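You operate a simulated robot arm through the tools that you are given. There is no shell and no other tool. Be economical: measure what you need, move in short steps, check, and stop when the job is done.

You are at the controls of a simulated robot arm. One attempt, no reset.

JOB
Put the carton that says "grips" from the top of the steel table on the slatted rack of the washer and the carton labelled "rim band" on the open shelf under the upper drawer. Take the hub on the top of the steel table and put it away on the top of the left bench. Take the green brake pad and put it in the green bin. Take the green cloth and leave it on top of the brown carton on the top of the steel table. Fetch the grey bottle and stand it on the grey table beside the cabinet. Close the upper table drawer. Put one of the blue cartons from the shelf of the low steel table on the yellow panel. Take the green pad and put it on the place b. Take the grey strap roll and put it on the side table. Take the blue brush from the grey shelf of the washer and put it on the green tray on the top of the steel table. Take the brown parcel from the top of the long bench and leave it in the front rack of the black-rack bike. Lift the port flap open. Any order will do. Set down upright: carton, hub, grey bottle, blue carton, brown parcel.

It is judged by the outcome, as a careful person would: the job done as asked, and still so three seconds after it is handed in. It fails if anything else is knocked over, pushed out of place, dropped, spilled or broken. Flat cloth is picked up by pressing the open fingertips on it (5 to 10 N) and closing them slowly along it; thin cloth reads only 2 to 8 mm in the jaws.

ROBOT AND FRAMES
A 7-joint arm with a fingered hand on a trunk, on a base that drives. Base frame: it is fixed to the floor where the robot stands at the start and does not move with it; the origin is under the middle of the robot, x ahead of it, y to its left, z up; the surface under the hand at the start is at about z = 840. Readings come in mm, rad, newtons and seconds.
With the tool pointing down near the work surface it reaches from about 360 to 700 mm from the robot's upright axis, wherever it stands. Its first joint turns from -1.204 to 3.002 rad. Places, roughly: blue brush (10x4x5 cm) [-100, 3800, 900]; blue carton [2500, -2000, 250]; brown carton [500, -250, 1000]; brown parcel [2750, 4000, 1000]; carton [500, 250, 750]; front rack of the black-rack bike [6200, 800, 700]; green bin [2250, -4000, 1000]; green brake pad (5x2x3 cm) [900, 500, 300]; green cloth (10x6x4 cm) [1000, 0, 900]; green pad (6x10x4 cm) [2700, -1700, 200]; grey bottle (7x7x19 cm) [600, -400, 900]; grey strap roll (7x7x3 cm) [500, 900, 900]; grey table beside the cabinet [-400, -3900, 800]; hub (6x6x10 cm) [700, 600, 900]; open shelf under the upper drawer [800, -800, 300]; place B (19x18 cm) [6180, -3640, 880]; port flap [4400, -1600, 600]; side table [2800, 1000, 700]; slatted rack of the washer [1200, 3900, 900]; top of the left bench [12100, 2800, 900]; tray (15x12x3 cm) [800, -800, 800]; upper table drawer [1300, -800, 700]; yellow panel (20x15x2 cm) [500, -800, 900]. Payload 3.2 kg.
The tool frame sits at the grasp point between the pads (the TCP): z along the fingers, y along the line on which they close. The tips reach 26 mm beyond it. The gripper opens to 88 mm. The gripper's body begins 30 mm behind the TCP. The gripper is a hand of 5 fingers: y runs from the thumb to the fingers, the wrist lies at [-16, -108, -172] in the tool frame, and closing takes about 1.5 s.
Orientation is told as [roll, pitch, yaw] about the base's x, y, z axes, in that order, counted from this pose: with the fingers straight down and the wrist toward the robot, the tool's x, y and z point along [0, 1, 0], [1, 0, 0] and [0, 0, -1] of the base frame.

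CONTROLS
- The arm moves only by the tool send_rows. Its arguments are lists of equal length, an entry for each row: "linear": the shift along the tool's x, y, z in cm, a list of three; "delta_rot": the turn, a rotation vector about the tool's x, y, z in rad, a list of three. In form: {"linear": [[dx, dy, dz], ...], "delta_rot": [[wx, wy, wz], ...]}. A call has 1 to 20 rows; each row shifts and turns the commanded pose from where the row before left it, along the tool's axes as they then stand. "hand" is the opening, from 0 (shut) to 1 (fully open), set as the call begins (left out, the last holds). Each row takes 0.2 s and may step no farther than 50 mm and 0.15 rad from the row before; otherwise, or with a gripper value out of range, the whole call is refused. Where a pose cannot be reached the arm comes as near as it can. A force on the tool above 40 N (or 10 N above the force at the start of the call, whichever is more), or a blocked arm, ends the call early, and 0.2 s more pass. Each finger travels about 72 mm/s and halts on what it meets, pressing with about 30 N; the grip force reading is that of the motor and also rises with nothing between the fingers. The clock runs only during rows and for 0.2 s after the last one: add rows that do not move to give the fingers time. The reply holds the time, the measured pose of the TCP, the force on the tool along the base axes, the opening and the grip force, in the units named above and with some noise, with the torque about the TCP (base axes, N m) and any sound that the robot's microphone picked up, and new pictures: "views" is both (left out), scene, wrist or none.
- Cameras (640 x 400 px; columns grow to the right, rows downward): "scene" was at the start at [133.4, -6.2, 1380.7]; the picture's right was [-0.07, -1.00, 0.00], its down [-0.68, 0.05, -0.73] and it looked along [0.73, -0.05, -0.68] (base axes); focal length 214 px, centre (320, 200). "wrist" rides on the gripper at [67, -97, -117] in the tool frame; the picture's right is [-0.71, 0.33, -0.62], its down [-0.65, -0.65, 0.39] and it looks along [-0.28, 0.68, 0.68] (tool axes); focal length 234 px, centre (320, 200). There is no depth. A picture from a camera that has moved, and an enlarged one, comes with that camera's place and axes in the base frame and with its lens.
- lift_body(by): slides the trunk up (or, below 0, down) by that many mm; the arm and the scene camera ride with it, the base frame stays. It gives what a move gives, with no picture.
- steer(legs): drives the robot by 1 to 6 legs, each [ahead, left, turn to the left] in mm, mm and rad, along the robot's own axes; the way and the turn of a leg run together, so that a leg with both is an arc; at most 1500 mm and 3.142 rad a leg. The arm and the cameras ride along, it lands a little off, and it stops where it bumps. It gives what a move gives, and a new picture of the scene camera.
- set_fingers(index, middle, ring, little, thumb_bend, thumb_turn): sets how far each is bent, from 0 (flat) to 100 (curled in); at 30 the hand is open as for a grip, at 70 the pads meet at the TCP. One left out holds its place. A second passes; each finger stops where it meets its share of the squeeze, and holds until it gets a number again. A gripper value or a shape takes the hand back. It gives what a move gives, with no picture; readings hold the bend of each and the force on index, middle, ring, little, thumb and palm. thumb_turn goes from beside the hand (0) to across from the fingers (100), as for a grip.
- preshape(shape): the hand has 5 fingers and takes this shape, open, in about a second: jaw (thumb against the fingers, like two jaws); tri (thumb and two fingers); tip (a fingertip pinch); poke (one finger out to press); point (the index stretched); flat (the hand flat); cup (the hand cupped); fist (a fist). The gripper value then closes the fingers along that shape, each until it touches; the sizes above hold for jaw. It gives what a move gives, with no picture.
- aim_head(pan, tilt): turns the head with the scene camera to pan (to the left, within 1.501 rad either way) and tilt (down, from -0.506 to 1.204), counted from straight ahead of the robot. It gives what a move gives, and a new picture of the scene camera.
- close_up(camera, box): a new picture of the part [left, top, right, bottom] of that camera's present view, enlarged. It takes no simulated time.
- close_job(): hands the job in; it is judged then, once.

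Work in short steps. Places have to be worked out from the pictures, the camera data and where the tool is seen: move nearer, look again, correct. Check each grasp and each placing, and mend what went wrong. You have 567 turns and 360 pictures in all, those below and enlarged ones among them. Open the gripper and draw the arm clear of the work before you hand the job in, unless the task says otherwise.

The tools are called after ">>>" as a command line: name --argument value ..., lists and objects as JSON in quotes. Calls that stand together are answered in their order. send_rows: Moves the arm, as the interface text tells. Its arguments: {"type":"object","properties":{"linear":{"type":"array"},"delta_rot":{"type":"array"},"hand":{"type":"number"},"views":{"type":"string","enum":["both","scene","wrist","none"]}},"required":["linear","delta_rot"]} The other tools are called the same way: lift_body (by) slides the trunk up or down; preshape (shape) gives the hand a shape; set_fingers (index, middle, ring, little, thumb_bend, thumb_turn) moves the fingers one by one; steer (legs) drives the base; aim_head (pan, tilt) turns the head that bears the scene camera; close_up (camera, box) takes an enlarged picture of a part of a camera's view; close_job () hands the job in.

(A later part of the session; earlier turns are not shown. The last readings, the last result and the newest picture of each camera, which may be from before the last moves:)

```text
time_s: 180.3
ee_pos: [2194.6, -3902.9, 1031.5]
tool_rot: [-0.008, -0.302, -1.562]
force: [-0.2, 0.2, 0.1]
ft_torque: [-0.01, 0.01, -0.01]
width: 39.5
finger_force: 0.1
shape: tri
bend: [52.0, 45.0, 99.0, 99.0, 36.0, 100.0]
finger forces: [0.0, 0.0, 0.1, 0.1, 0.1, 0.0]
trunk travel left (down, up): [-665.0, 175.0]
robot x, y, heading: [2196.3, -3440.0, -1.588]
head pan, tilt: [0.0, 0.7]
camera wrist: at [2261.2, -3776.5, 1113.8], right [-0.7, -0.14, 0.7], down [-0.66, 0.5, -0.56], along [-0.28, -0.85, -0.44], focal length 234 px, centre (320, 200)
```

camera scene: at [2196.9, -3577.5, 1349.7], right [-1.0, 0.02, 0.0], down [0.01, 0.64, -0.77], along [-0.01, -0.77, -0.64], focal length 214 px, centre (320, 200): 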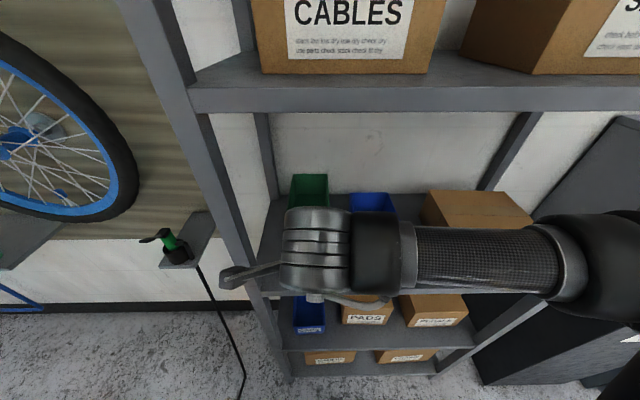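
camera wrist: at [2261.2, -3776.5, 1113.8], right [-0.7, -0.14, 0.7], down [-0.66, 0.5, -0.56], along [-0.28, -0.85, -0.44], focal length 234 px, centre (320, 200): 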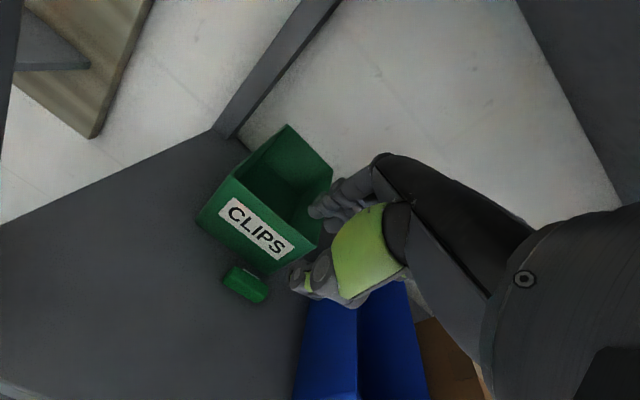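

Pad at ≈[2184,−3940], gap to bin 28 mm at the bottom. I descend along the tilted axis.

>>> send_rows --linear '[[-0.5, -0.7, 2.5], [-0.5, 0, 2.5], [0, 0, 2.5], [0, 0, 2]]' --delta_rot '[[0, 0, 0], [0, 0, 0], [0, 0, 0], [0, 0, 0]]' --views "wrist"

```text
time_s: 181.1
ee_pos: [2186.5, -3914.4, 984.7]
tool_rot: [-0.002, -0.34, -1.557]
force: [-2.4, 17.2, 23.5]
ft_torque: [-0.64, 0.2, -0.17]
width: 36.2
finger_force: 0.2
shape: tri
bend: [55.0, 76.0, 99.0, 99.0, 36.0, 100.0]
finger forces: [4.5, 26.1, 0.0, 0.0, 0.0, 0.0]
trunk travel left (down, up): [-665.0, 175.0]
robot x, y, heading: [2199.3, -3443.2, -1.588]
head pan, tilt: [0.0, 0.7]
stopped in row 3: the force on the tool passed its limit at 48 N (the readings are from after the stop); the commanded pose is now the measured one
camera wrist: at [2251.9, -3784.5, 1063.5], right [-0.7, -0.11, 0.7], down [-0.66, 0.48, -0.58], along [-0.27, -0.87, -0.41], focal length 234 px, centre (320, 200)
```

wrist: 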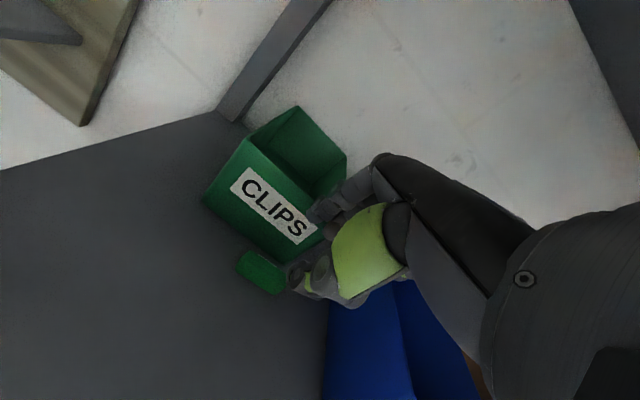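

The rim is nearer than computed—shelf z must be ≈900 and pad ≈[2190,−3926,910]. I back off 12 mm and descend on the corrected line.

>>> send_rows --linear '[[0, 0, -2], [0.3, -1.2, 0], [0, 0, 1.5], [0, 0, 1.5], [0, 0, 1.5], [0, 0, 1.5]]' --delta_rot '[[0, 0, 0], [0.04, 0, 0], [0, 0, 0], [0, 0, 0], [0, 0, 0], [0, 0, 0]]' --hand 0.4 --views "wrist"

```text
time_s: 182.4
ee_pos: [2187.8, -3910.6, 937.7]
tool_rot: [-0.005, -0.291, -1.559]
force: [-1.1, 25.6, 11.2]
ft_torque: [-0.9, 0.12, -0.24]
width: 31.9
finger_force: 0.0
shape: tri
bend: [54.0, 74.0, 99.0, 99.0, 38.0, 100.0]
finger forces: [0.1, 38.0, 0.0, 0.0, 0.0, 0.0]
trunk travel left (down, up): [-665.0, 175.0]
robot x, y, heading: [2201.7, -3445.9, -1.586]
head pan, tilt: [0.0, 0.7]
camera wrist: at [2255.0, -3784.0, 1023.4], right [-0.7, -0.15, 0.7], down [-0.66, 0.51, -0.56], along [-0.27, -0.85, -0.45], focal length 234 px, centre (320, 200)
```

wrist: 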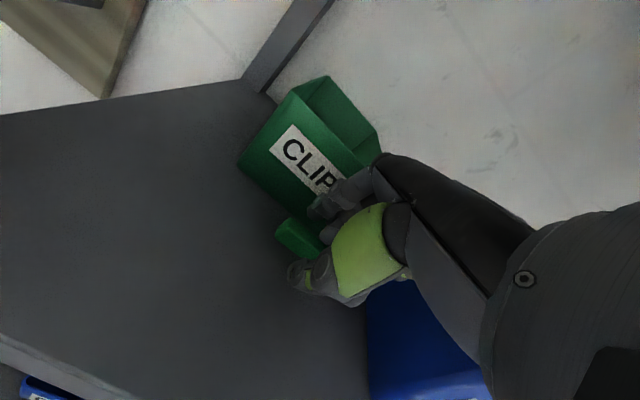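

The pad lies between thumb and fingers. I close here.

>>> send_rows --linear '[[0, 0, 0], [0, 0, 0], [0, 0, 0], [0, 0, 0], [0, 0, 0]]' --delta_rot '[[0, 0, 0], [0, 0, 0], [0, 0, 0], [0, 0, 0], [0, 0, 0]]' --hand 0 --views "wrist"

>>> close_up --camera "wrist" --box '[200, 80, 440, 320]'

```text
time_s: 183.7
ee_pos: [2187.9, -3914.1, 940.1]
tool_rot: [-0.004, -0.297, -1.56]
force: [0.2, 7.1, 26.4]
ft_torque: [-0.78, 0.1, -0.01]
width: 0.1
finger_force: 29.8
shape: tri
bend: [70.0, 63.0, 100.0, 100.0, 75.0, 100.0]
finger forces: [0.1, 36.6, 0.1, 0.0, 24.2, 0.0]
trunk travel left (down, up): [-665.0, 175.0]
robot x, y, heading: [2196.5, -3441.5, -1.586]
head pan, tilt: [0.0, 0.7]
camera wrist: at [2255.0, -3787.0, 1024.6], right [-0.7, -0.14, 0.7], down [-0.66, 0.5, -0.56], along [-0.27, -0.85, -0.45], focal length 234 px, centre (320, 200)
```

wrist: 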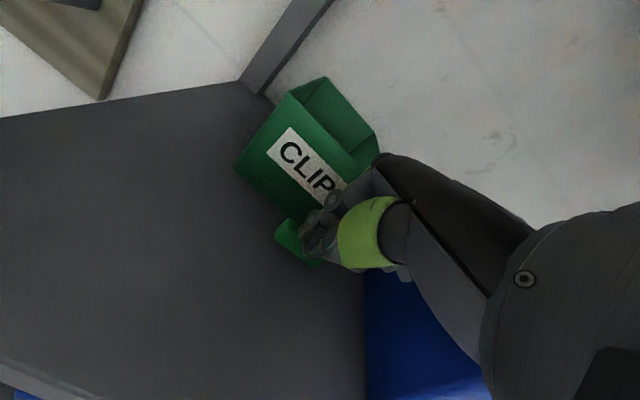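

```text
1.67 times, centred on (320, 200) of wrist
camera zoom: at [2255.0, -3787.0, 1024.6], right [-0.7, -0.14, 0.7], down [-0.66, 0.5, -0.56], along [-0.27, -0.85, -0.45], focal length 390 px, centre (320, 200)
```

zoom: 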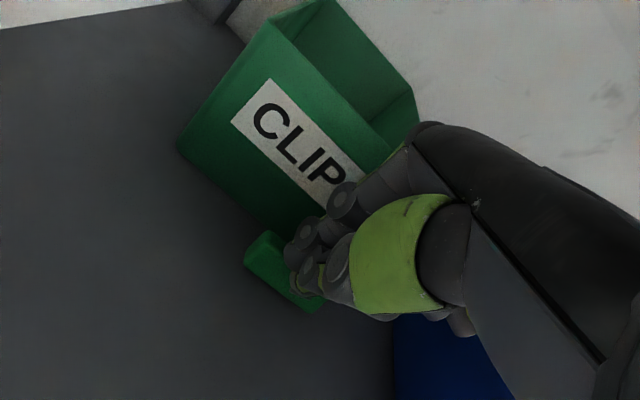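

The closed fingertips are pressing on top of the pad. I use that to drag it 45 mm towards me, clear of the bin.

>>> send_rows --linear '[[0, -0.95, -0.3], [0, -0.95, -0.3], [0, -0.95, -0.3], [0, -0.95, -0.3], [0, -0.5, -0.15]]' --delta_rot '[[0, 0, 0], [0, 0, 0], [0, 0, 0], [0, 0, 0], [0, 0, 0]]' --views "wrist"

```text
time_s: 184.8
ee_pos: [2188.3, -3870.8, 935.9]
tool_rot: [-0.005, -0.283, -1.557]
force: [0.4, -0.4, 0.1]
ft_torque: [0.01, -0.02, 0.01]
width: 0.0
finger_force: 29.8
shape: tri
bend: [71.0, 73.0, 100.0, 100.0, 82.0, 100.0]
finger forces: [0.0, 0.1, 0.1, 0.0, 0.0, 0.0]
trunk travel left (down, up): [-665.0, 175.0]
robot x, y, heading: [2196.5, -3444.2, -1.591]
head pan, tilt: [0.0, 0.7]
camera wrist: at [2254.1, -3745.5, 1021.3], right [-0.7, -0.15, 0.7], down [-0.66, 0.51, -0.55], along [-0.27, -0.85, -0.46], focal length 234 px, centre (320, 200)
```

wrist: 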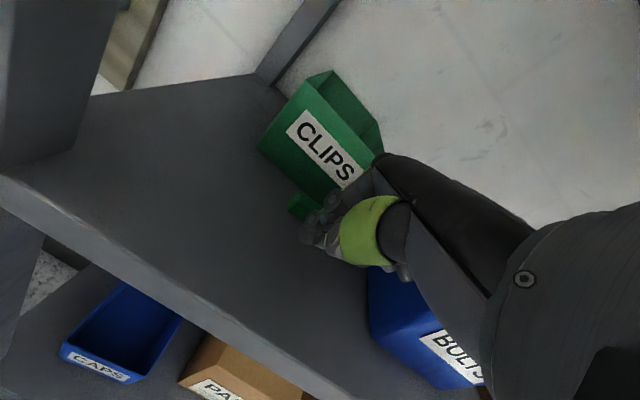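

Dragging slipped. The bin is now against a back stop, so I use a thin thumb–index pinch instead to get behind the pad.

>>> send_rows --linear '[[0, -1, -3], [0, -1, -3]]' --delta_rot '[[0, 0, 0], [0, 0, 0]]' --hand 0.5 --views "none"

>>> preshape --shape "tip"

>>> send_rows --linear '[[0, 0, 0], [0, 0, 0], [0, 0, 0], [0, 0, 0]]' --delta_rot '[[0, 0, 0], [0, 0, 0], [0, 0, 0], [0, 0, 0]]' --hand 0.45 --views "wrist"

>>> close_up --camera "wrist" --box '[200, 60, 440, 300]'

```text
time_s: 185.4
ee_pos: [2187.1, -3835.5, 989.0]
tool_rot: [-0.004, -0.286, -1.559]
force: [0.0, 0.7, 0.4]
ft_torque: [-0.04, 0.03, 0.04]
width: 43.5
finger_force: 0.1
shape: tri
bend: [50.0, 43.0, 99.0, 99.0, 34.0, 100.0]
finger forces: [0.1, 0.0, 0.0, 0.1, 0.0, 0.0]
trunk travel left (down, up): [-665.0, 175.0]
robot x, y, heading: [2197.7, -3442.6, -1.583]
head pan, tilt: [0.0, 0.7]
```

```text
time_s: 186.3
ee_pos: [2187.0, -3836.8, 989.4]
tool_rot: [-0.006, -0.287, -1.559]
force: [-0.9, 0.1, -0.4]
ft_torque: [-0.01, -0.03, 0.0]
width: 87.9
finger_force: 0.1
shape: tip
bend: [30.0, 98.0, 99.0, 99.0, 30.0, 97.0]
finger forces: [0.0, 0.1, 0.1, 0.1, 0.1, 0.0]
trunk travel left (down, up): [-665.0, 175.0]
robot x, y, heading: [2197.9, -3440.9, -1.584]
head pan, tilt: [0.0, 0.7]
```

```text
time_s: 187.3
ee_pos: [2186.8, -3836.6, 988.8]
tool_rot: [-0.005, -0.286, -1.559]
force: [-0.2, -0.7, 0.2]
ft_torque: [0.0, -0.01, 0.0]
width: 39.9
finger_force: 0.1
shape: tip
bend: [51.0, 98.0, 99.0, 99.0, 36.0, 100.0]
finger forces: [0.1, 0.0, 0.0, 0.1, 0.1, 0.1]
trunk travel left (down, up): [-665.0, 175.0]
robot x, y, heading: [2198.0, -3439.5, -1.591]
head pan, tilt: [0.0, 0.7]
camera wrist: at [2253.7, -3710.5, 1074.5], right [-0.7, -0.15, 0.7], down [-0.66, 0.51, -0.55], along [-0.27, -0.85, -0.46], focal length 234 px, centre (320, 200)
```

wrist: 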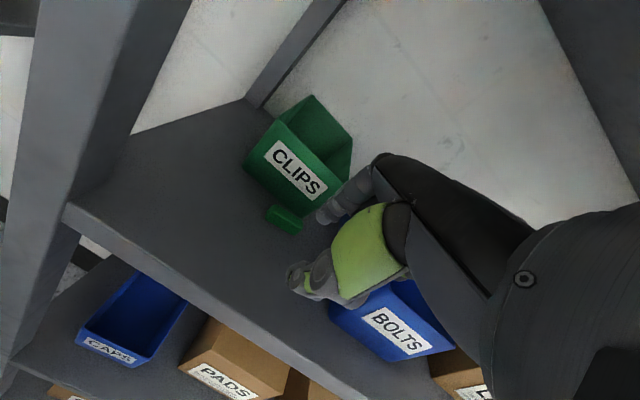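

```text
1.67 times, centred on (320, 180) of wrist
camera zoom: at [2253.7, -3710.5, 1074.5], right [-0.7, -0.15, 0.7], down [-0.66, 0.51, -0.55], along [-0.27, -0.85, -0.46], focal length 390 px, centre (320, 233)
```

zoom: 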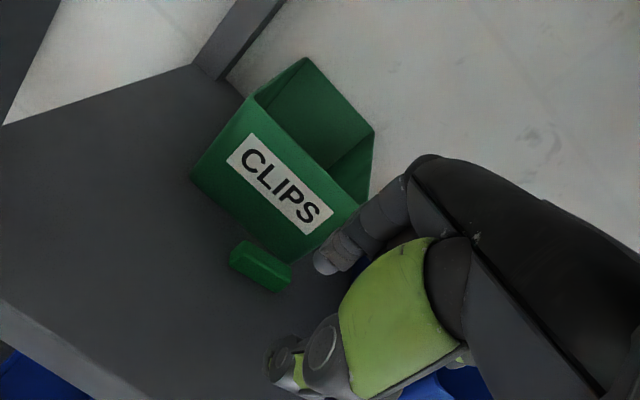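

Clear view: pad centre ≈[2195,−3921], slightly skewed. I yaw 0.25 to match, move over it and descend with index behind it.

>>> send_rows --linear '[[0, 0, 0], [0, 0, 0], [-0.56, 3.66, 1.13], [-0.56, 3.66, 1.13], [0, -0.58, 1.88], [0, -0.4, 1.4]]' --delta_rot '[[0, 0, -0.125], [0, 0, -0.125], [0, 0, 0], [0, 0, 0], [0, 0, 0], [0, 0, 0]]' --views "wrist"

>>> close_up --camera "wrist" --box '[200, 80, 440, 320]'

```text
time_s: 188.8
ee_pos: [2193.5, -3915.3, 953.8]
tool_rot: [-0.076, -0.277, -1.299]
force: [0.9, 4.9, 1.4]
ft_torque: [-0.06, 0.02, 0.01]
width: 37.9
finger_force: 0.1
shape: tip
bend: [53.0, 98.0, 99.0, 99.0, 36.0, 100.0]
finger forces: [1.3, 3.5, 0.0, 0.1, 0.0, 0.1]
out of reach, approached as far as the arm can: row 1
trunk travel left (down, up): [-665.0, 175.0]
robot x, y, heading: [2198.6, -3442.2, -1.588]
head pan, tilt: [0.0, 0.7]
camera wrist: at [2234.1, -3775.8, 1036.7], right [-0.6, -0.31, 0.74], down [-0.8, 0.33, -0.5], along [-0.09, -0.89, -0.44], focal length 234 px, centre (320, 200)
```

wrist: 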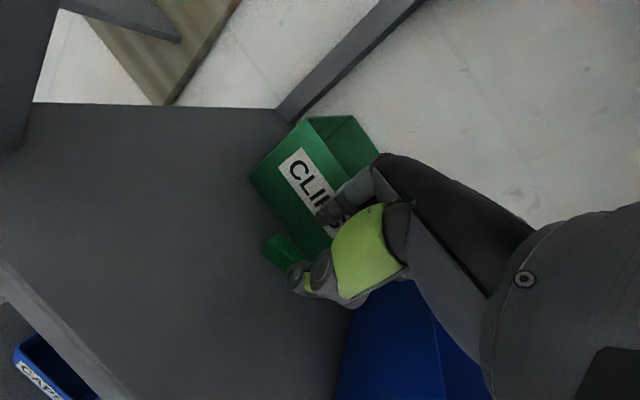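

```text
1.67 times, centred on (320, 200) of wrist
camera zoom: at [2234.1, -3775.8, 1036.7], right [-0.6, -0.31, 0.74], down [-0.8, 0.33, -0.5], along [-0.09, -0.89, -0.44], focal length 390 px, centre (320, 200)
```

zoom: 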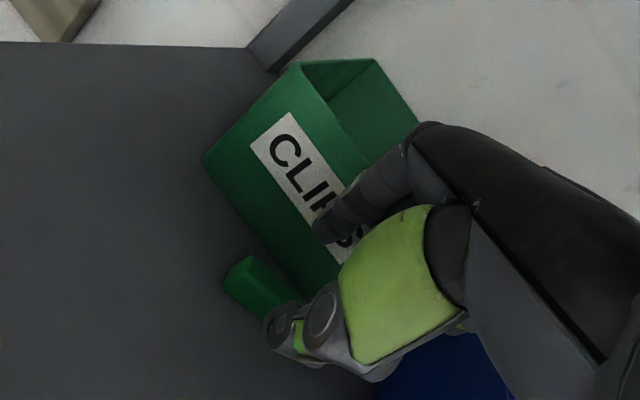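

Aligned; I descend the last 24 mm along the tool axis, easing back 3 mm, then close.

>>> send_rows --linear '[[0, -0.4, 0.8], [0, 0, 0.8], [0, 0, 0.7]]' --delta_rot '[[0, 0, 0], [0, 0, 0], [0, 0, 0]]' --views "none"

>>> send_rows --linear '[[0, 0, 0], [0, 0, 0], [0, 0, 0], [0, 0, 0], [0, 0, 0]]' --delta_rot '[[0, 0, 0], [0, 0, 0], [0, 0, 0], [0, 0, 0], [0, 0, 0]]' --hand 0 --views "wrist"

```text
time_s: 189.6
ee_pos: [2193.0, -3916.3, 934.0]
tool_rot: [-0.075, -0.283, -1.298]
force: [-0.2, 9.9, 12.0]
ft_torque: [0.14, 0.08, -0.06]
width: 38.0
finger_force: 0.1
shape: tip
bend: [53.0, 98.0, 99.0, 99.0, 36.0, 100.0]
finger forces: [2.0, 5.7, 0.0, 0.0, 9.8, 0.0]
trunk travel left (down, up): [-665.0, 175.0]
robot x, y, heading: [2197.3, -3445.2, -1.587]
head pan, tilt: [0.0, 0.7]
```

```text
time_s: 190.8
ee_pos: [2192.9, -3915.4, 932.4]
tool_rot: [-0.077, -0.279, -1.301]
force: [-0.3, 8.1, 0.1]
ft_torque: [-0.08, -0.03, -0.06]
width: 14.1
finger_force: 30.0
shape: tip
bend: [65.0, 98.0, 100.0, 100.0, 50.0, 100.0]
finger forces: [26.3, 6.9, 0.0, 0.0, 26.4, 0.0]
trunk travel left (down, up): [-665.0, 175.0]
robot x, y, heading: [2200.4, -3442.6, -1.586]
head pan, tilt: [0.0, 0.7]
camera wrist: at [2233.7, -3778.1, 1013.9], right [-0.6, -0.31, 0.74], down [-0.8, 0.33, -0.5], along [-0.09, -0.89, -0.44], focal length 234 px, centre (320, 200)
```

wrist: 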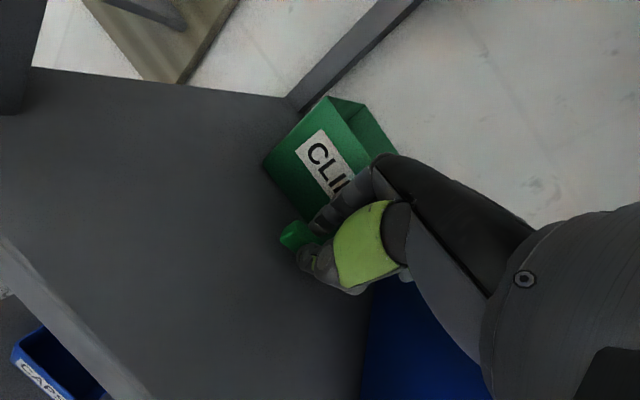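

Pad gripped at 14 mm. I lift back and up over the rim.

>>> send_rows --linear '[[0, -1, -0.8], [0, -1, -2], [0, 0.9, -3], [0, 0.9, -3], [0, 0.9, -3], [0, 0.3, -1]]' --delta_rot '[[0, 0, 0], [0, 0, 0], [0, 0, 0], [0, 0, 0], [0, 0, 0], [0, 0, 0]]' --views "wrist"

>>> close_up --camera "scene" --box '[200, 80, 480, 300]'

```text
time_s: 192.2
ee_pos: [2194.7, -3892.1, 1057.1]
tool_rot: [-0.077, -0.276, -1.298]
force: [-0.2, 0.2, -0.5]
ft_torque: [-0.02, -0.01, 0.02]
width: 11.4
finger_force: 29.7
shape: tip
bend: [67.0, 100.0, 100.0, 100.0, 50.0, 100.0]
finger forces: [27.4, 0.1, 0.0, 0.0, 26.2, 0.0]
trunk travel left (down, up): [-665.0, 175.0]
robot x, y, heading: [2198.7, -3444.6, -1.582]
head pan, tilt: [0.0, 0.7]
camera wrist: at [2235.9, -3753.2, 1138.5], right [-0.6, -0.31, 0.74], down [-0.8, 0.34, -0.5], along [-0.09, -0.89, -0.45], focal length 234 px, centre (320, 200)
```

wrist: 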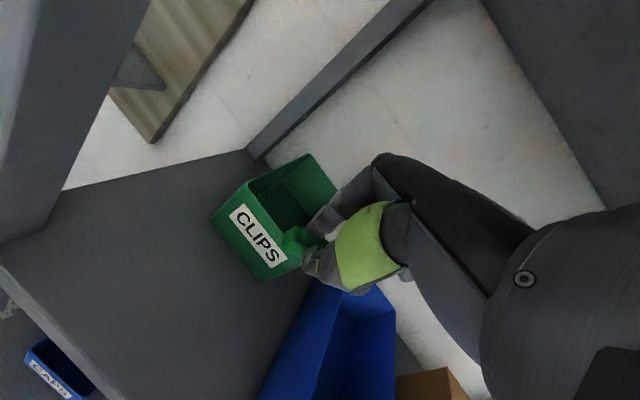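

```text
1.82 times, centred on (340, 190) of scene
camera zoom: at [2196.8, -3578.3, 1349.5], right [-1.0, 0.02, 0.0], down [0.01, 0.64, -0.76], along [-0.01, -0.76, -0.64], focal length 390 px, centre (284, 218)
```

zoom: 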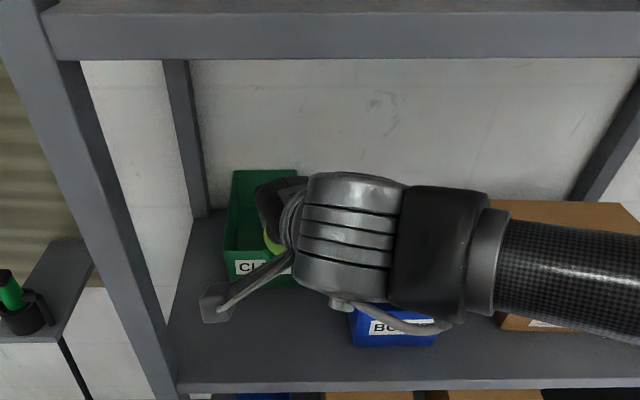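

Pad held; bin interior is y −3955..−4115, x 2160..2270. I move forward over it.

>>> send_rows --linear '[[-0.46, 3.17, 0.98], [-0.46, 3.17, 0.98], [-0.46, 3.17, 0.98], [-0.46, 3.17, 0.98]]' --delta_rot '[[0, 0, 0], [0, 0, 0], [0, 0, 0], [0, 0, 0]]' --views "wrist"

```text
time_s: 193.2
ee_pos: [2211.3, -4026.7, 1054.0]
tool_rot: [-0.078, -0.275, -1.3]
force: [-0.5, 0.3, -1.3]
ft_torque: [0.01, 0.02, -0.02]
width: 11.2
finger_force: 30.0
shape: tip
bend: [67.0, 100.0, 100.0, 100.0, 50.0, 100.0]
finger forces: [27.5, 0.0, 0.0, 0.0, 26.2, 0.1]
trunk travel left (down, up): [-665.0, 175.0]
robot x, y, heading: [2200.1, -3446.8, -1.583]
head pan, tilt: [0.0, 0.7]
camera wrist: at [2251.7, -3888.2, 1136.4], right [-0.6, -0.31, 0.74], down [-0.8, 0.34, -0.5], along [-0.09, -0.89, -0.45], focal length 234 px, centre (320, 200)
```

wrist: 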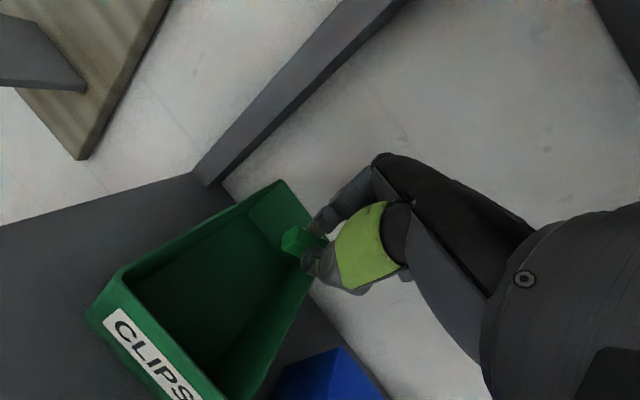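

The pad is above the bin interior. I lower 45 mm and release.

>>> send_rows --linear '[[0, -0.45, 1.45], [0, -0.45, 1.45], [0, -0.45, 1.45]]' --delta_rot '[[0, 0, 0], [0, 0, 0], [0, 0, 0]]' --views "none"

>>> send_rows --linear '[[0, 0, 0], [0, 0, 0], [0, 0, 0], [0, 0, 0]]' --delta_rot '[[0, 0, 0], [0, 0, 0], [0, 0, 0], [0, 0, 0]]' --hand 0.5 --views "wrist"

```text
time_s: 193.9
ee_pos: [2206.9, -4024.0, 1009.4]
tool_rot: [-0.077, -0.275, -1.298]
force: [-0.7, 0.2, 0.2]
ft_torque: [-0.02, 0.01, 0.0]
width: 11.6
finger_force: 29.5
shape: tip
bend: [67.0, 100.0, 100.0, 100.0, 50.0, 100.0]
finger forces: [27.6, 0.0, 0.1, 0.1, 26.2, 0.0]
trunk travel left (down, up): [-665.0, 175.0]
robot x, y, heading: [2197.0, -3441.7, -1.584]
head pan, tilt: [0.0, 0.7]
```

```text
time_s: 194.9
ee_pos: [2208.1, -4024.9, 1009.2]
tool_rot: [-0.077, -0.275, -1.297]
force: [-0.3, -1.1, 0.5]
ft_torque: [0.01, -0.02, -0.03]
width: 43.4
finger_force: 0.0
shape: tip
bend: [50.0, 98.0, 99.0, 99.0, 34.0, 100.0]
finger forces: [0.0, 0.0, 0.0, 0.0, 0.0, 0.0]
trunk travel left (down, up): [-665.0, 175.0]
robot x, y, heading: [2199.2, -3444.0, -1.587]
head pan, tilt: [0.0, 0.7]
camera wrist: at [2247.8, -3886.1, 1091.7], right [-0.6, -0.31, 0.74], down [-0.8, 0.34, -0.5], along [-0.09, -0.89, -0.44], focal length 234 px, centre (320, 200)
```

wrist: 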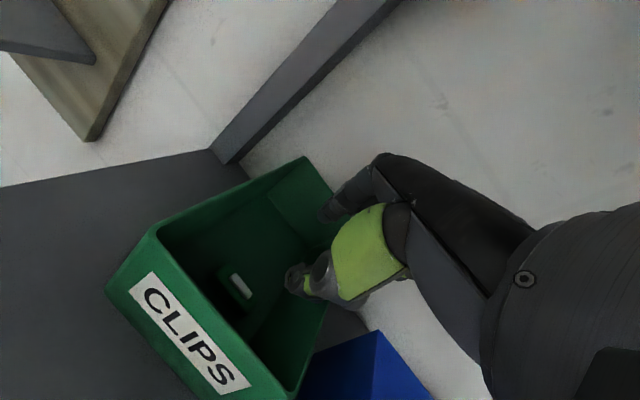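

The pad is inside the bin. Now I'll pull the bin back into line: shift slightly left, close, dip inside the rim, and draw the front wall towards me.

>>> send_rows --linear '[[1.2, 0.3, 0], [1.2, 0.3, 0], [0, -0.6, 1.9], [0, -0.6, 1.9], [0, 0, 0]]' --delta_rot '[[0, 0, 0], [0, 0, 0], [0, 0, 0], [0, 0, 0], [0, 0, 0]]' --hand 0.1 --views "wrist"

```text
time_s: 196.2
ee_pos: [2228.1, -4022.9, 969.6]
tool_rot: [-0.076, -0.276, -1.299]
force: [0.3, 0.0, 0.6]
ft_torque: [-0.02, 0.0, -0.01]
width: 9.1
finger_force: 0.0
shape: tip
bend: [65.0, 98.0, 99.0, 99.0, 56.0, 100.0]
finger forces: [0.0, 0.1, 0.1, 0.1, 0.1, 0.1]
trunk travel left (down, up): [-665.0, 175.0]
robot x, y, heading: [2194.7, -3443.3, -1.588]
head pan, tilt: [0.0, 0.7]
camera wrist: at [2269.0, -3884.7, 1051.5], right [-0.6, -0.31, 0.74], down [-0.8, 0.34, -0.5], along [-0.09, -0.89, -0.44], focal length 234 px, centre (320, 200)
```

wrist: 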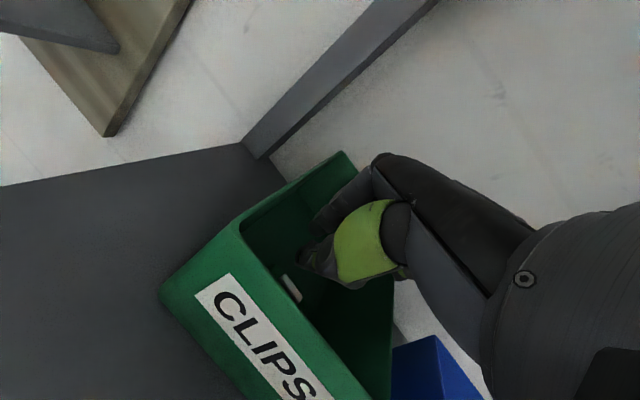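

Fingers are inside the bin. I draw back ~130 mm.

>>> send_rows --linear '[[0.54, -1.84, -0.57], [0.54, -1.84, -0.57], [0.54, -1.84, -0.57], [0.4, -1.38, -0.43], [0.4, -1.38, -0.43], [0.4, -1.38, -0.43], [0.4, -1.38, -0.43]]' --delta_rot '[[0, 0, 0], [0, 0, 0], [0, 0, 0], [0, 0, 0], [0, 0, 0], [0, 0, 0], [0, 0, 0]]' --views "both"

```text
time_s: 197.8
ee_pos: [2231.0, -3903.3, 970.9]
tool_rot: [-0.077, -0.277, -1.301]
force: [0.2, -0.2, 0.3]
ft_torque: [0.05, -0.03, 0.0]
width: 8.8
finger_force: 0.1
shape: tip
bend: [65.0, 98.0, 99.0, 99.0, 56.0, 100.0]
finger forces: [0.1, 0.0, 0.1, 0.0, 1.1, 0.0]
trunk travel left (down, up): [-665.0, 175.0]
robot x, y, heading: [2200.3, -3440.5, -1.585]
head pan, tilt: [0.0, 0.7]
camera scene: at [2197.0, -3577.7, 1349.6], right [-1.0, 0.02, 0.0], down [0.01, 0.64, -0.77], along [-0.01, -0.77, -0.64], focal length 214 px, centre (320, 200)
camera wrist: at [2271.4, -3765.3, 1052.5], right [-0.6, -0.31, 0.74], down [-0.8, 0.34, -0.5], along [-0.1, -0.89, -0.44], focal length 234 px, centre (320, 200)
```

scene: 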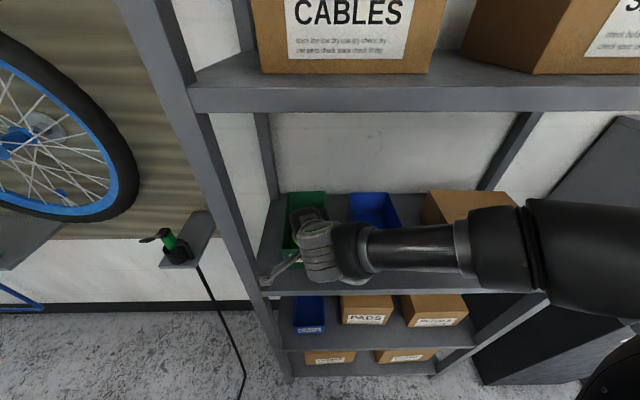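
wrist: 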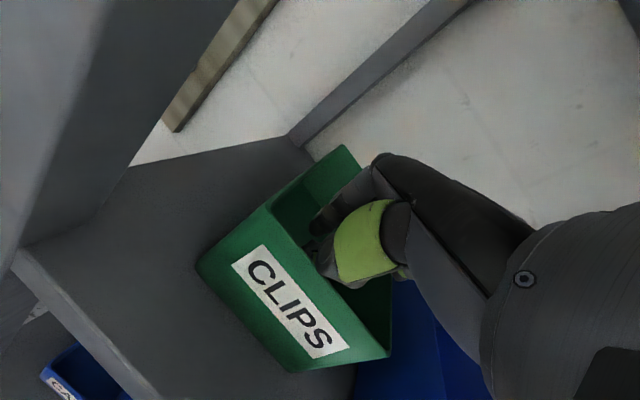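

The bin's back edge lines up with its neighbour again. I lift out and retreat.

>>> send_rows --linear '[[-0.2, 1.2, -2.8], [0, 0.9, -2.8], [0, 0.9, -2.8], [0, -4, -1.2], [0, -4, -1.2], [0, -4, -1.2]]' --delta_rot '[[0, 0, 0], [0, 0, 0], [0, 0, 0], [0.14, 0, 0.12], [0.14, 0, 0.12], [0, 0, 0]]' --views "both"

```text
refused: row 4 steps farther than a row can; nothing moved
```

>>> send_rows --linear '[[-0.2, 1.2, -2.8], [0, 0.9, -2.8], [0, 0.9, -2.8], [0, -4, -1.2], [0, -4, -1.2], [0, -4, -1.2]]' --delta_rot '[[0, 0, 0], [0, 0, 0], [0, 0, 0], [0.1, 0, 0.1], [0.1, 0, 0.1], [0.08, 0, 0.07]]' --views "both"

```text
time_s: 199.2
ee_pos: [2219.4, -3785.2, 1072.0]
tool_rot: [-0.036, -0.009, -1.587]
force: [-0.3, 0.8, -0.1]
ft_torque: [0.01, 0.01, 0.01]
width: 9.2
finger_force: 0.0
shape: tip
bend: [65.0, 98.0, 99.0, 99.0, 56.0, 100.0]
finger forces: [0.0, 0.0, 0.0, 0.0, 0.1, 0.1]
trunk travel left (down, up): [-665.0, 175.0]
robot x, y, heading: [2197.0, -3443.5, -1.59]
head pan, tilt: [0.0, 0.7]
camera scene: at [2196.9, -3577.0, 1349.7], right [-1.0, 0.02, 0.0], down [0.01, 0.64, -0.77], along [-0.01, -0.77, -0.64], focal length 214 px, centre (320, 200)
camera wrist: at [2292.7, -3688.8, 1187.2], right [-0.69, -0.31, 0.65], down [-0.65, 0.66, -0.37], along [-0.31, -0.68, -0.66], focal length 234 px, centre (320, 200)
```

scene: 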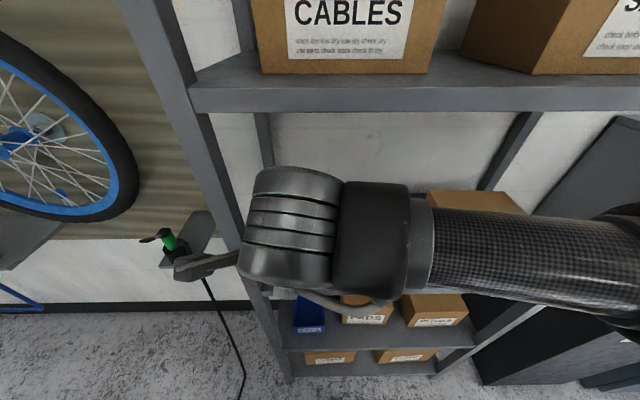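
wrist: 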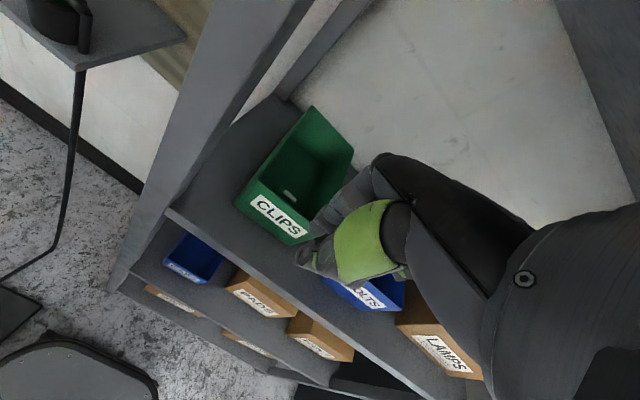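

The pad is in the green bin, bin back in line. Next the low steel table: I back away, take jaw, and turn to look at it.

>>> steer --legs '[[-450, 0, 0], [0, 0, 2.5]]'

>>> preshape --shape "jaw"

>>> aim_head --pan 0.3 --tilt 0.5

```text
time_s: 207.8
ee_pos: [2394.8, -2706.0, 1071.5]
tool_rot: [-0.035, -0.008, 0.911]
force: [0.2, 0.1, 0.8]
ft_torque: [0.03, 0.0, 0.01]
width: 8.7
finger_force: 0.0
shape: tip
bend: [65.0, 98.0, 99.0, 99.0, 56.0, 100.0]
finger forces: [0.0, 0.1, 0.1, 0.1, 0.1, 0.0]
trunk travel left (down, up): [-665.0, 175.0]
robot x, y, heading: [2208.2, -2993.7, 0.913]
head pan, tilt: [0.0, 0.7]
camera scene: at [2288.8, -2886.9, 1349.6], right [0.79, -0.61, 0.0], down [-0.39, -0.51, -0.76], along [0.47, 0.6, -0.64], focal length 214 px, centre (320, 200)
```

scene: 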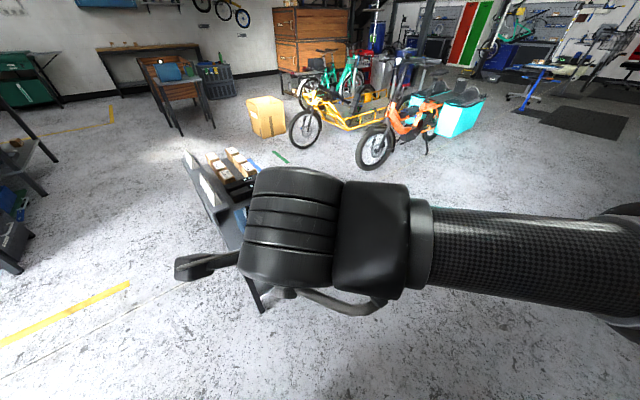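

```text
time_s: 208.7
ee_pos: [2395.1, -2706.8, 1071.7]
tool_rot: [-0.035, -0.011, 0.912]
force: [0.3, 0.8, -0.1]
ft_torque: [-0.01, 0.01, -0.01]
width: 87.8
finger_force: 0.1
shape: jaw
bend: [30.0, 30.0, 30.0, 30.0, 30.0, 97.0]
finger forces: [0.0, 0.1, 0.0, 0.0, 0.0, 0.0]
trunk travel left (down, up): [-665.0, 175.0]
robot x, y, heading: [2206.6, -2995.0, 0.911]
head pan, tilt: [0.0, 0.7]
```

```text
time_s: 209.5
ee_pos: [2394.3, -2707.2, 1072.1]
tool_rot: [-0.036, -0.008, 0.915]
force: [0.2, 1.5, -0.2]
ft_torque: [0.01, 0.02, -0.03]
width: 88.0
finger_force: 0.1
shape: jaw
bend: [30.0, 30.0, 30.0, 30.0, 30.0, 97.0]
finger forces: [0.0, 0.0, 0.0, 0.0, 0.0, 0.0]
trunk travel left (down, up): [-665.0, 175.0]
robot x, y, heading: [2203.8, -2990.9, 0.912]
head pan, tilt: [0.3, 0.499]
camera scene: at [2268.8, -2868.9, 1367.2], right [0.94, -0.35, 0.0], down [-0.17, -0.45, -0.88], along [0.31, 0.82, -0.48], focal length 214 px, centre (320, 200)
```

scene: 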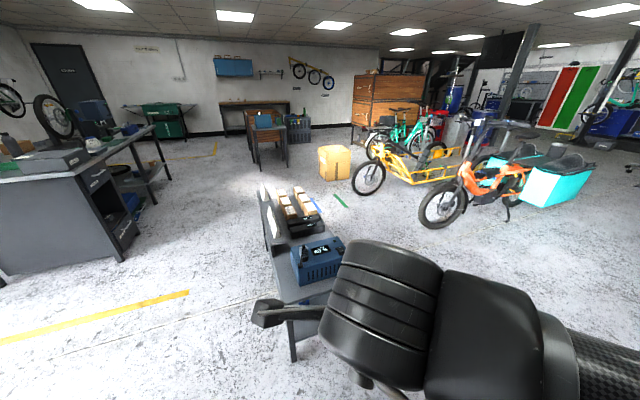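

I go to the open −x side of the low table: stand at about [1740,−1950] facing +x.

>>> steer --legs '[[0, 0, -0.912], [-470, 0, 0], [0, 1050, 0]]'

>>> lift_body --by -300

>>> aim_head --pan 0.15 --tilt 0.6

```text
time_s: 219.6
ee_pos: [2062.6, -1921.1, 1072.5]
tool_rot: [-0.034, -0.009, 0.014]
force: [0.3, -0.3, 0.6]
ft_torque: [-0.01, 0.02, 0.04]
width: 88.2
finger_force: 0.1
shape: jaw
bend: [30.0, 30.0, 30.0, 30.0, 30.0, 97.0]
finger forces: [0.0, 0.0, 0.0, 0.0, 0.0, 0.1]
trunk travel left (down, up): [-665.0, 175.0]
robot x, y, heading: [1721.2, -1951.6, 0.012]
head pan, tilt: [0.3, 0.499]
camera scene: at [1857.2, -1923.0, 1367.3], right [0.31, -0.95, 0.0], down [-0.46, -0.15, -0.88], along [0.84, 0.27, -0.48], focal length 214 px, centre (320, 200)
```

scene: 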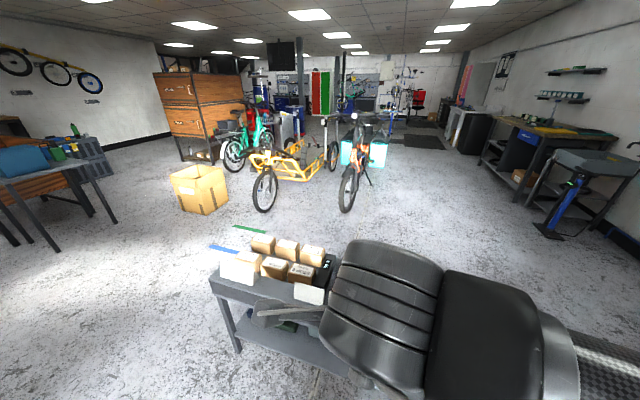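

```text
time_s: 222.6
ee_pos: [2063.2, -1920.3, 772.9]
tool_rot: [-0.033, -0.01, 0.015]
force: [0.3, 0.1, -0.2]
ft_torque: [0.01, 0.02, 0.04]
width: 87.8
finger_force: 0.1
shape: jaw
bend: [30.0, 30.0, 30.0, 30.0, 30.0, 97.0]
finger forces: [0.1, 0.0, 0.1, 0.0, 0.0, 0.0]
trunk travel left (down, up): [-365.0, 475.0]
robot x, y, heading: [1716.7, -1947.3, 0.015]
head pan, tilt: [0.3, 0.499]
```

```text
time_s: 223.3
ee_pos: [2064.0, -1920.3, 771.6]
tool_rot: [-0.034, -0.01, 0.013]
force: [-0.4, -0.1, -0.7]
ft_torque: [0.02, 0.0, 0.0]
width: 87.8
finger_force: 0.1
shape: jaw
bend: [30.0, 30.0, 30.0, 30.0, 30.0, 97.0]
finger forces: [0.1, 0.0, 0.0, 0.0, 0.0, 0.0]
trunk travel left (down, up): [-365.0, 475.0]
robot x, y, heading: [1721.0, -1954.7, 0.011]
head pan, tilt: [0.15, 0.6]
camera scene: at [1857.8, -1936.8, 1058.2], right [0.16, -0.99, 0.0], down [-0.56, -0.09, -0.83], along [0.81, 0.14, -0.56], focal length 214 px, centre (320, 200)
```

scene: 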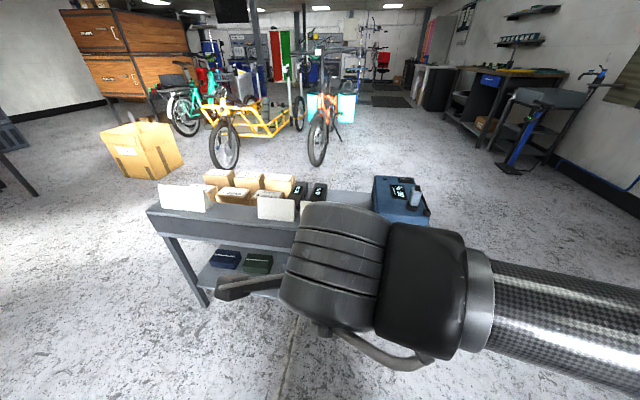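

I lower further so both cameras see the shelf.

>>> lift_body --by -360

>>> aim_head --pan 0.25 --tilt 0.45

>>> send_rows --linear '[[0, 0, 0]]' --delta_rot '[[0, 0, 0]]' --views "wrist"

```text
time_s: 226.8
ee_pos: [2061.6, -1920.9, 413.4]
tool_rot: [-0.035, -0.01, 0.014]
force: [-0.6, 0.1, 0.4]
ft_torque: [0.01, 0.01, -0.02]
width: 87.9
finger_force: 0.0
shape: jaw
bend: [30.0, 30.0, 30.0, 30.0, 30.0, 97.0]
finger forces: [0.0, 0.0, 0.0, 0.0, 0.1, 0.1]
trunk travel left (down, up): [-5.0, 835.0]
robot x, y, heading: [1720.1, -1951.9, 0.011]
head pan, tilt: [0.15, 0.6]
```

```text
time_s: 227.5
ee_pos: [2062.9, -1920.9, 413.2]
tool_rot: [-0.035, -0.01, 0.013]
force: [0.2, -0.2, -1.0]
ft_torque: [0.01, -0.01, -0.04]
width: 88.1
finger_force: 0.1
shape: jaw
bend: [30.0, 30.0, 30.0, 30.0, 30.0, 97.0]
finger forces: [0.0, 0.0, 0.0, 0.0, 0.0, 0.0]
trunk travel left (down, up): [-5.0, 835.0]
robot x, y, heading: [1720.8, -1952.6, 0.012]
head pan, tilt: [0.25, 0.45]
camera scene: at [1859.4, -1927.3, 711.7], right [0.26, -0.97, 0.0], down [-0.42, -0.11, -0.9], along [0.87, 0.23, -0.44], focal length 214 px, centre (320, 200)
```

scene: 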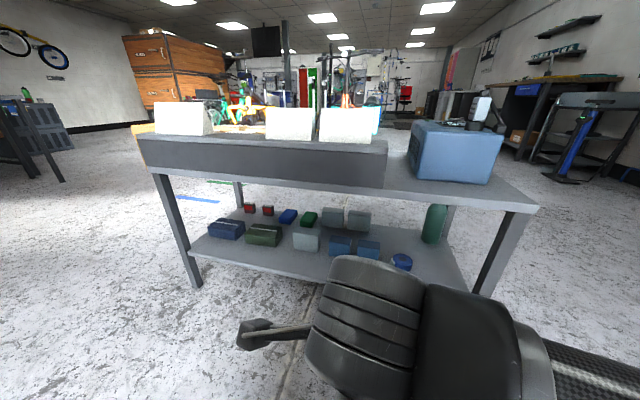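

```text
time_s: 227.9
ee_pos: [2061.8, -1921.5, 412.3]
tool_rot: [-0.036, -0.011, 0.013]
force: [-0.3, 0.0, 0.0]
ft_torque: [-0.03, 0.01, 0.01]
width: 87.7
finger_force: 0.0
shape: jaw
bend: [30.0, 30.0, 30.0, 30.0, 30.0, 97.0]
finger forces: [0.1, 0.1, 0.1, 0.1, 0.0, 0.1]
trunk travel left (down, up): [-5.0, 835.0]
robot x, y, heading: [1717.6, -1951.5, 0.011]
head pan, tilt: [0.25, 0.45]
camera wrist: at [1964.4, -1852.9, 526.7], right [0.34, -0.68, 0.65], down [-0.64, -0.67, -0.37], along [0.69, -0.29, -0.66], focal length 234 px, centre (320, 200)
```

wrist: 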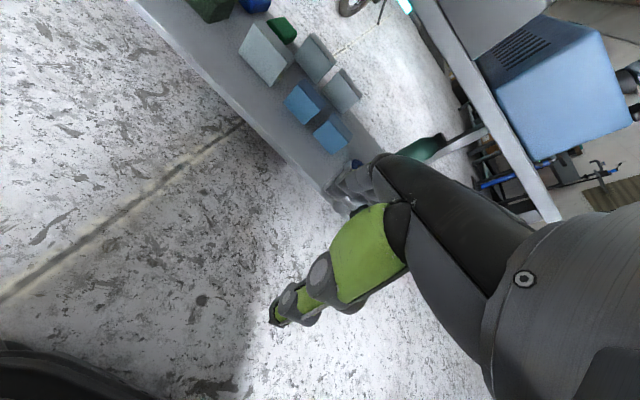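

I enlarge the shelf region.

>>> close_up --camera "scene" --box '[180, 180, 440, 290]'

>>> close_up --camera "wrist" --box '[140, 0, 400, 200]'

```text
2.46 times, centred on (310, 235) of scene
camera zoom: at [1859.4, -1927.3, 711.8], right [0.26, -0.97, 0.0], down [-0.42, -0.11, -0.9], along [0.87, 0.23, -0.44], focal length 528 px, centre (345, 114)
```

zoom: 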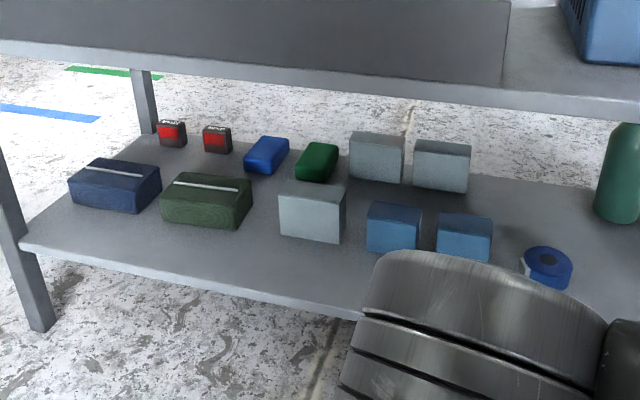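

```text
2.00 times, centred on (270, 100) of wrist
camera zoom: at [1964.4, -1852.9, 526.7], right [0.34, -0.68, 0.65], down [-0.64, -0.67, -0.37], along [0.69, -0.29, -0.66], focal length 468 px, centre (420, 400)
```

zoom: 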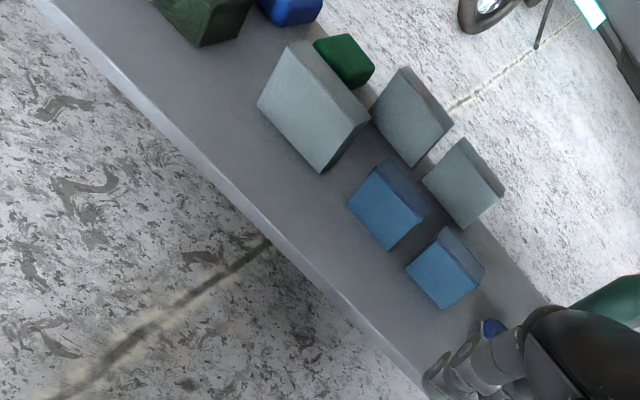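

Two blue cartons at front: ≈[2480,−1842] and [2480,−1940], about 76 wide, 75 high, shelf z≈200; green pad further back. I take the right one. Tilt a little, lower, and approach.

>>> send_rows --linear '[[-0.5, 0, 3], [-0.5, 0, 3], [0, 0, 3], [0, 0, 3]]' --delta_rot '[[-0.11, 0.03, 0], [-0.11, 0, 0], [0, 0, 0], [0, 0, 0]]' --hand 1 --views "none"

>>> steer --legs '[[200, 0, 0]]'

>>> send_rows --linear '[[0, 0, 0]]' --delta_rot '[[0, 0, 0]]' --views "wrist"

```text
time_s: 228.9
ee_pos: [2086.6, -1925.3, 296.6]
tool_rot: [-0.004, -0.228, 0.015]
force: [0.6, -1.1, -0.3]
ft_torque: [0.02, 0.02, -0.01]
width: 87.7
finger_force: 0.0
shape: jaw
bend: [30.0, 30.0, 30.0, 30.0, 30.0, 97.0]
finger forces: [0.1, 0.0, 0.0, 0.0, 0.0, 0.0]
out of reach, approached as far as the arm can: row 3, 4
trunk travel left (down, up): [-5.0, 835.0]
robot x, y, heading: [1718.3, -1951.0, 0.013]
head pan, tilt: [0.25, 0.45]
```

```text
time_s: 230.5
ee_pos: [2286.1, -1923.4, 297.6]
tool_rot: [-0.005, -0.228, 0.016]
force: [0.0, 0.8, 0.3]
ft_torque: [0.01, 0.0, 0.02]
width: 87.8
finger_force: 0.0
shape: jaw
bend: [30.0, 30.0, 30.0, 30.0, 30.0, 97.0]
finger forces: [0.0, 0.1, 0.1, 0.1, 0.0, 0.0]
trunk travel left (down, up): [-5.0, 835.0]
robot x, y, heading: [1919.7, -1951.5, 0.017]
head pan, tilt: [0.25, 0.45]
camera scene: at [2059.4, -1924.6, 711.8], right [0.26, -0.97, 0.0], down [-0.42, -0.11, -0.9], along [0.87, 0.23, -0.44], focal length 214 px, centre (320, 200)
```

scene: 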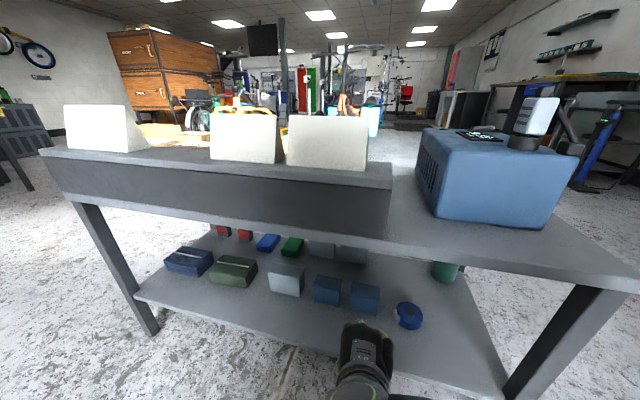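

```text
time_s: 230.9
ee_pos: [2286.5, -1923.1, 296.9]
tool_rot: [-0.004, -0.226, 0.015]
force: [-0.4, -0.4, 0.1]
ft_torque: [-0.01, 0.0, 0.01]
width: 88.1
finger_force: 0.0
shape: jaw
bend: [30.0, 30.0, 30.0, 30.0, 30.0, 97.0]
finger forces: [0.1, 0.0, 0.0, 0.1, 0.1, 0.0]
trunk travel left (down, up): [-5.0, 835.0]
robot x, y, heading: [1918.6, -1947.7, 0.017]
head pan, tilt: [0.25, 0.45]
camera wrist: at [2165.5, -1858.8, 389.4], right [0.19, -0.7, 0.69], down [-0.54, -0.66, -0.52], along [0.82, -0.27, -0.51], focal length 234 px, centre (320, 200)
```

wrist: 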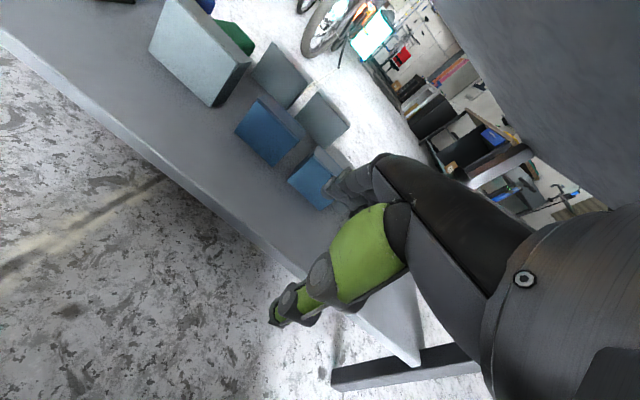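

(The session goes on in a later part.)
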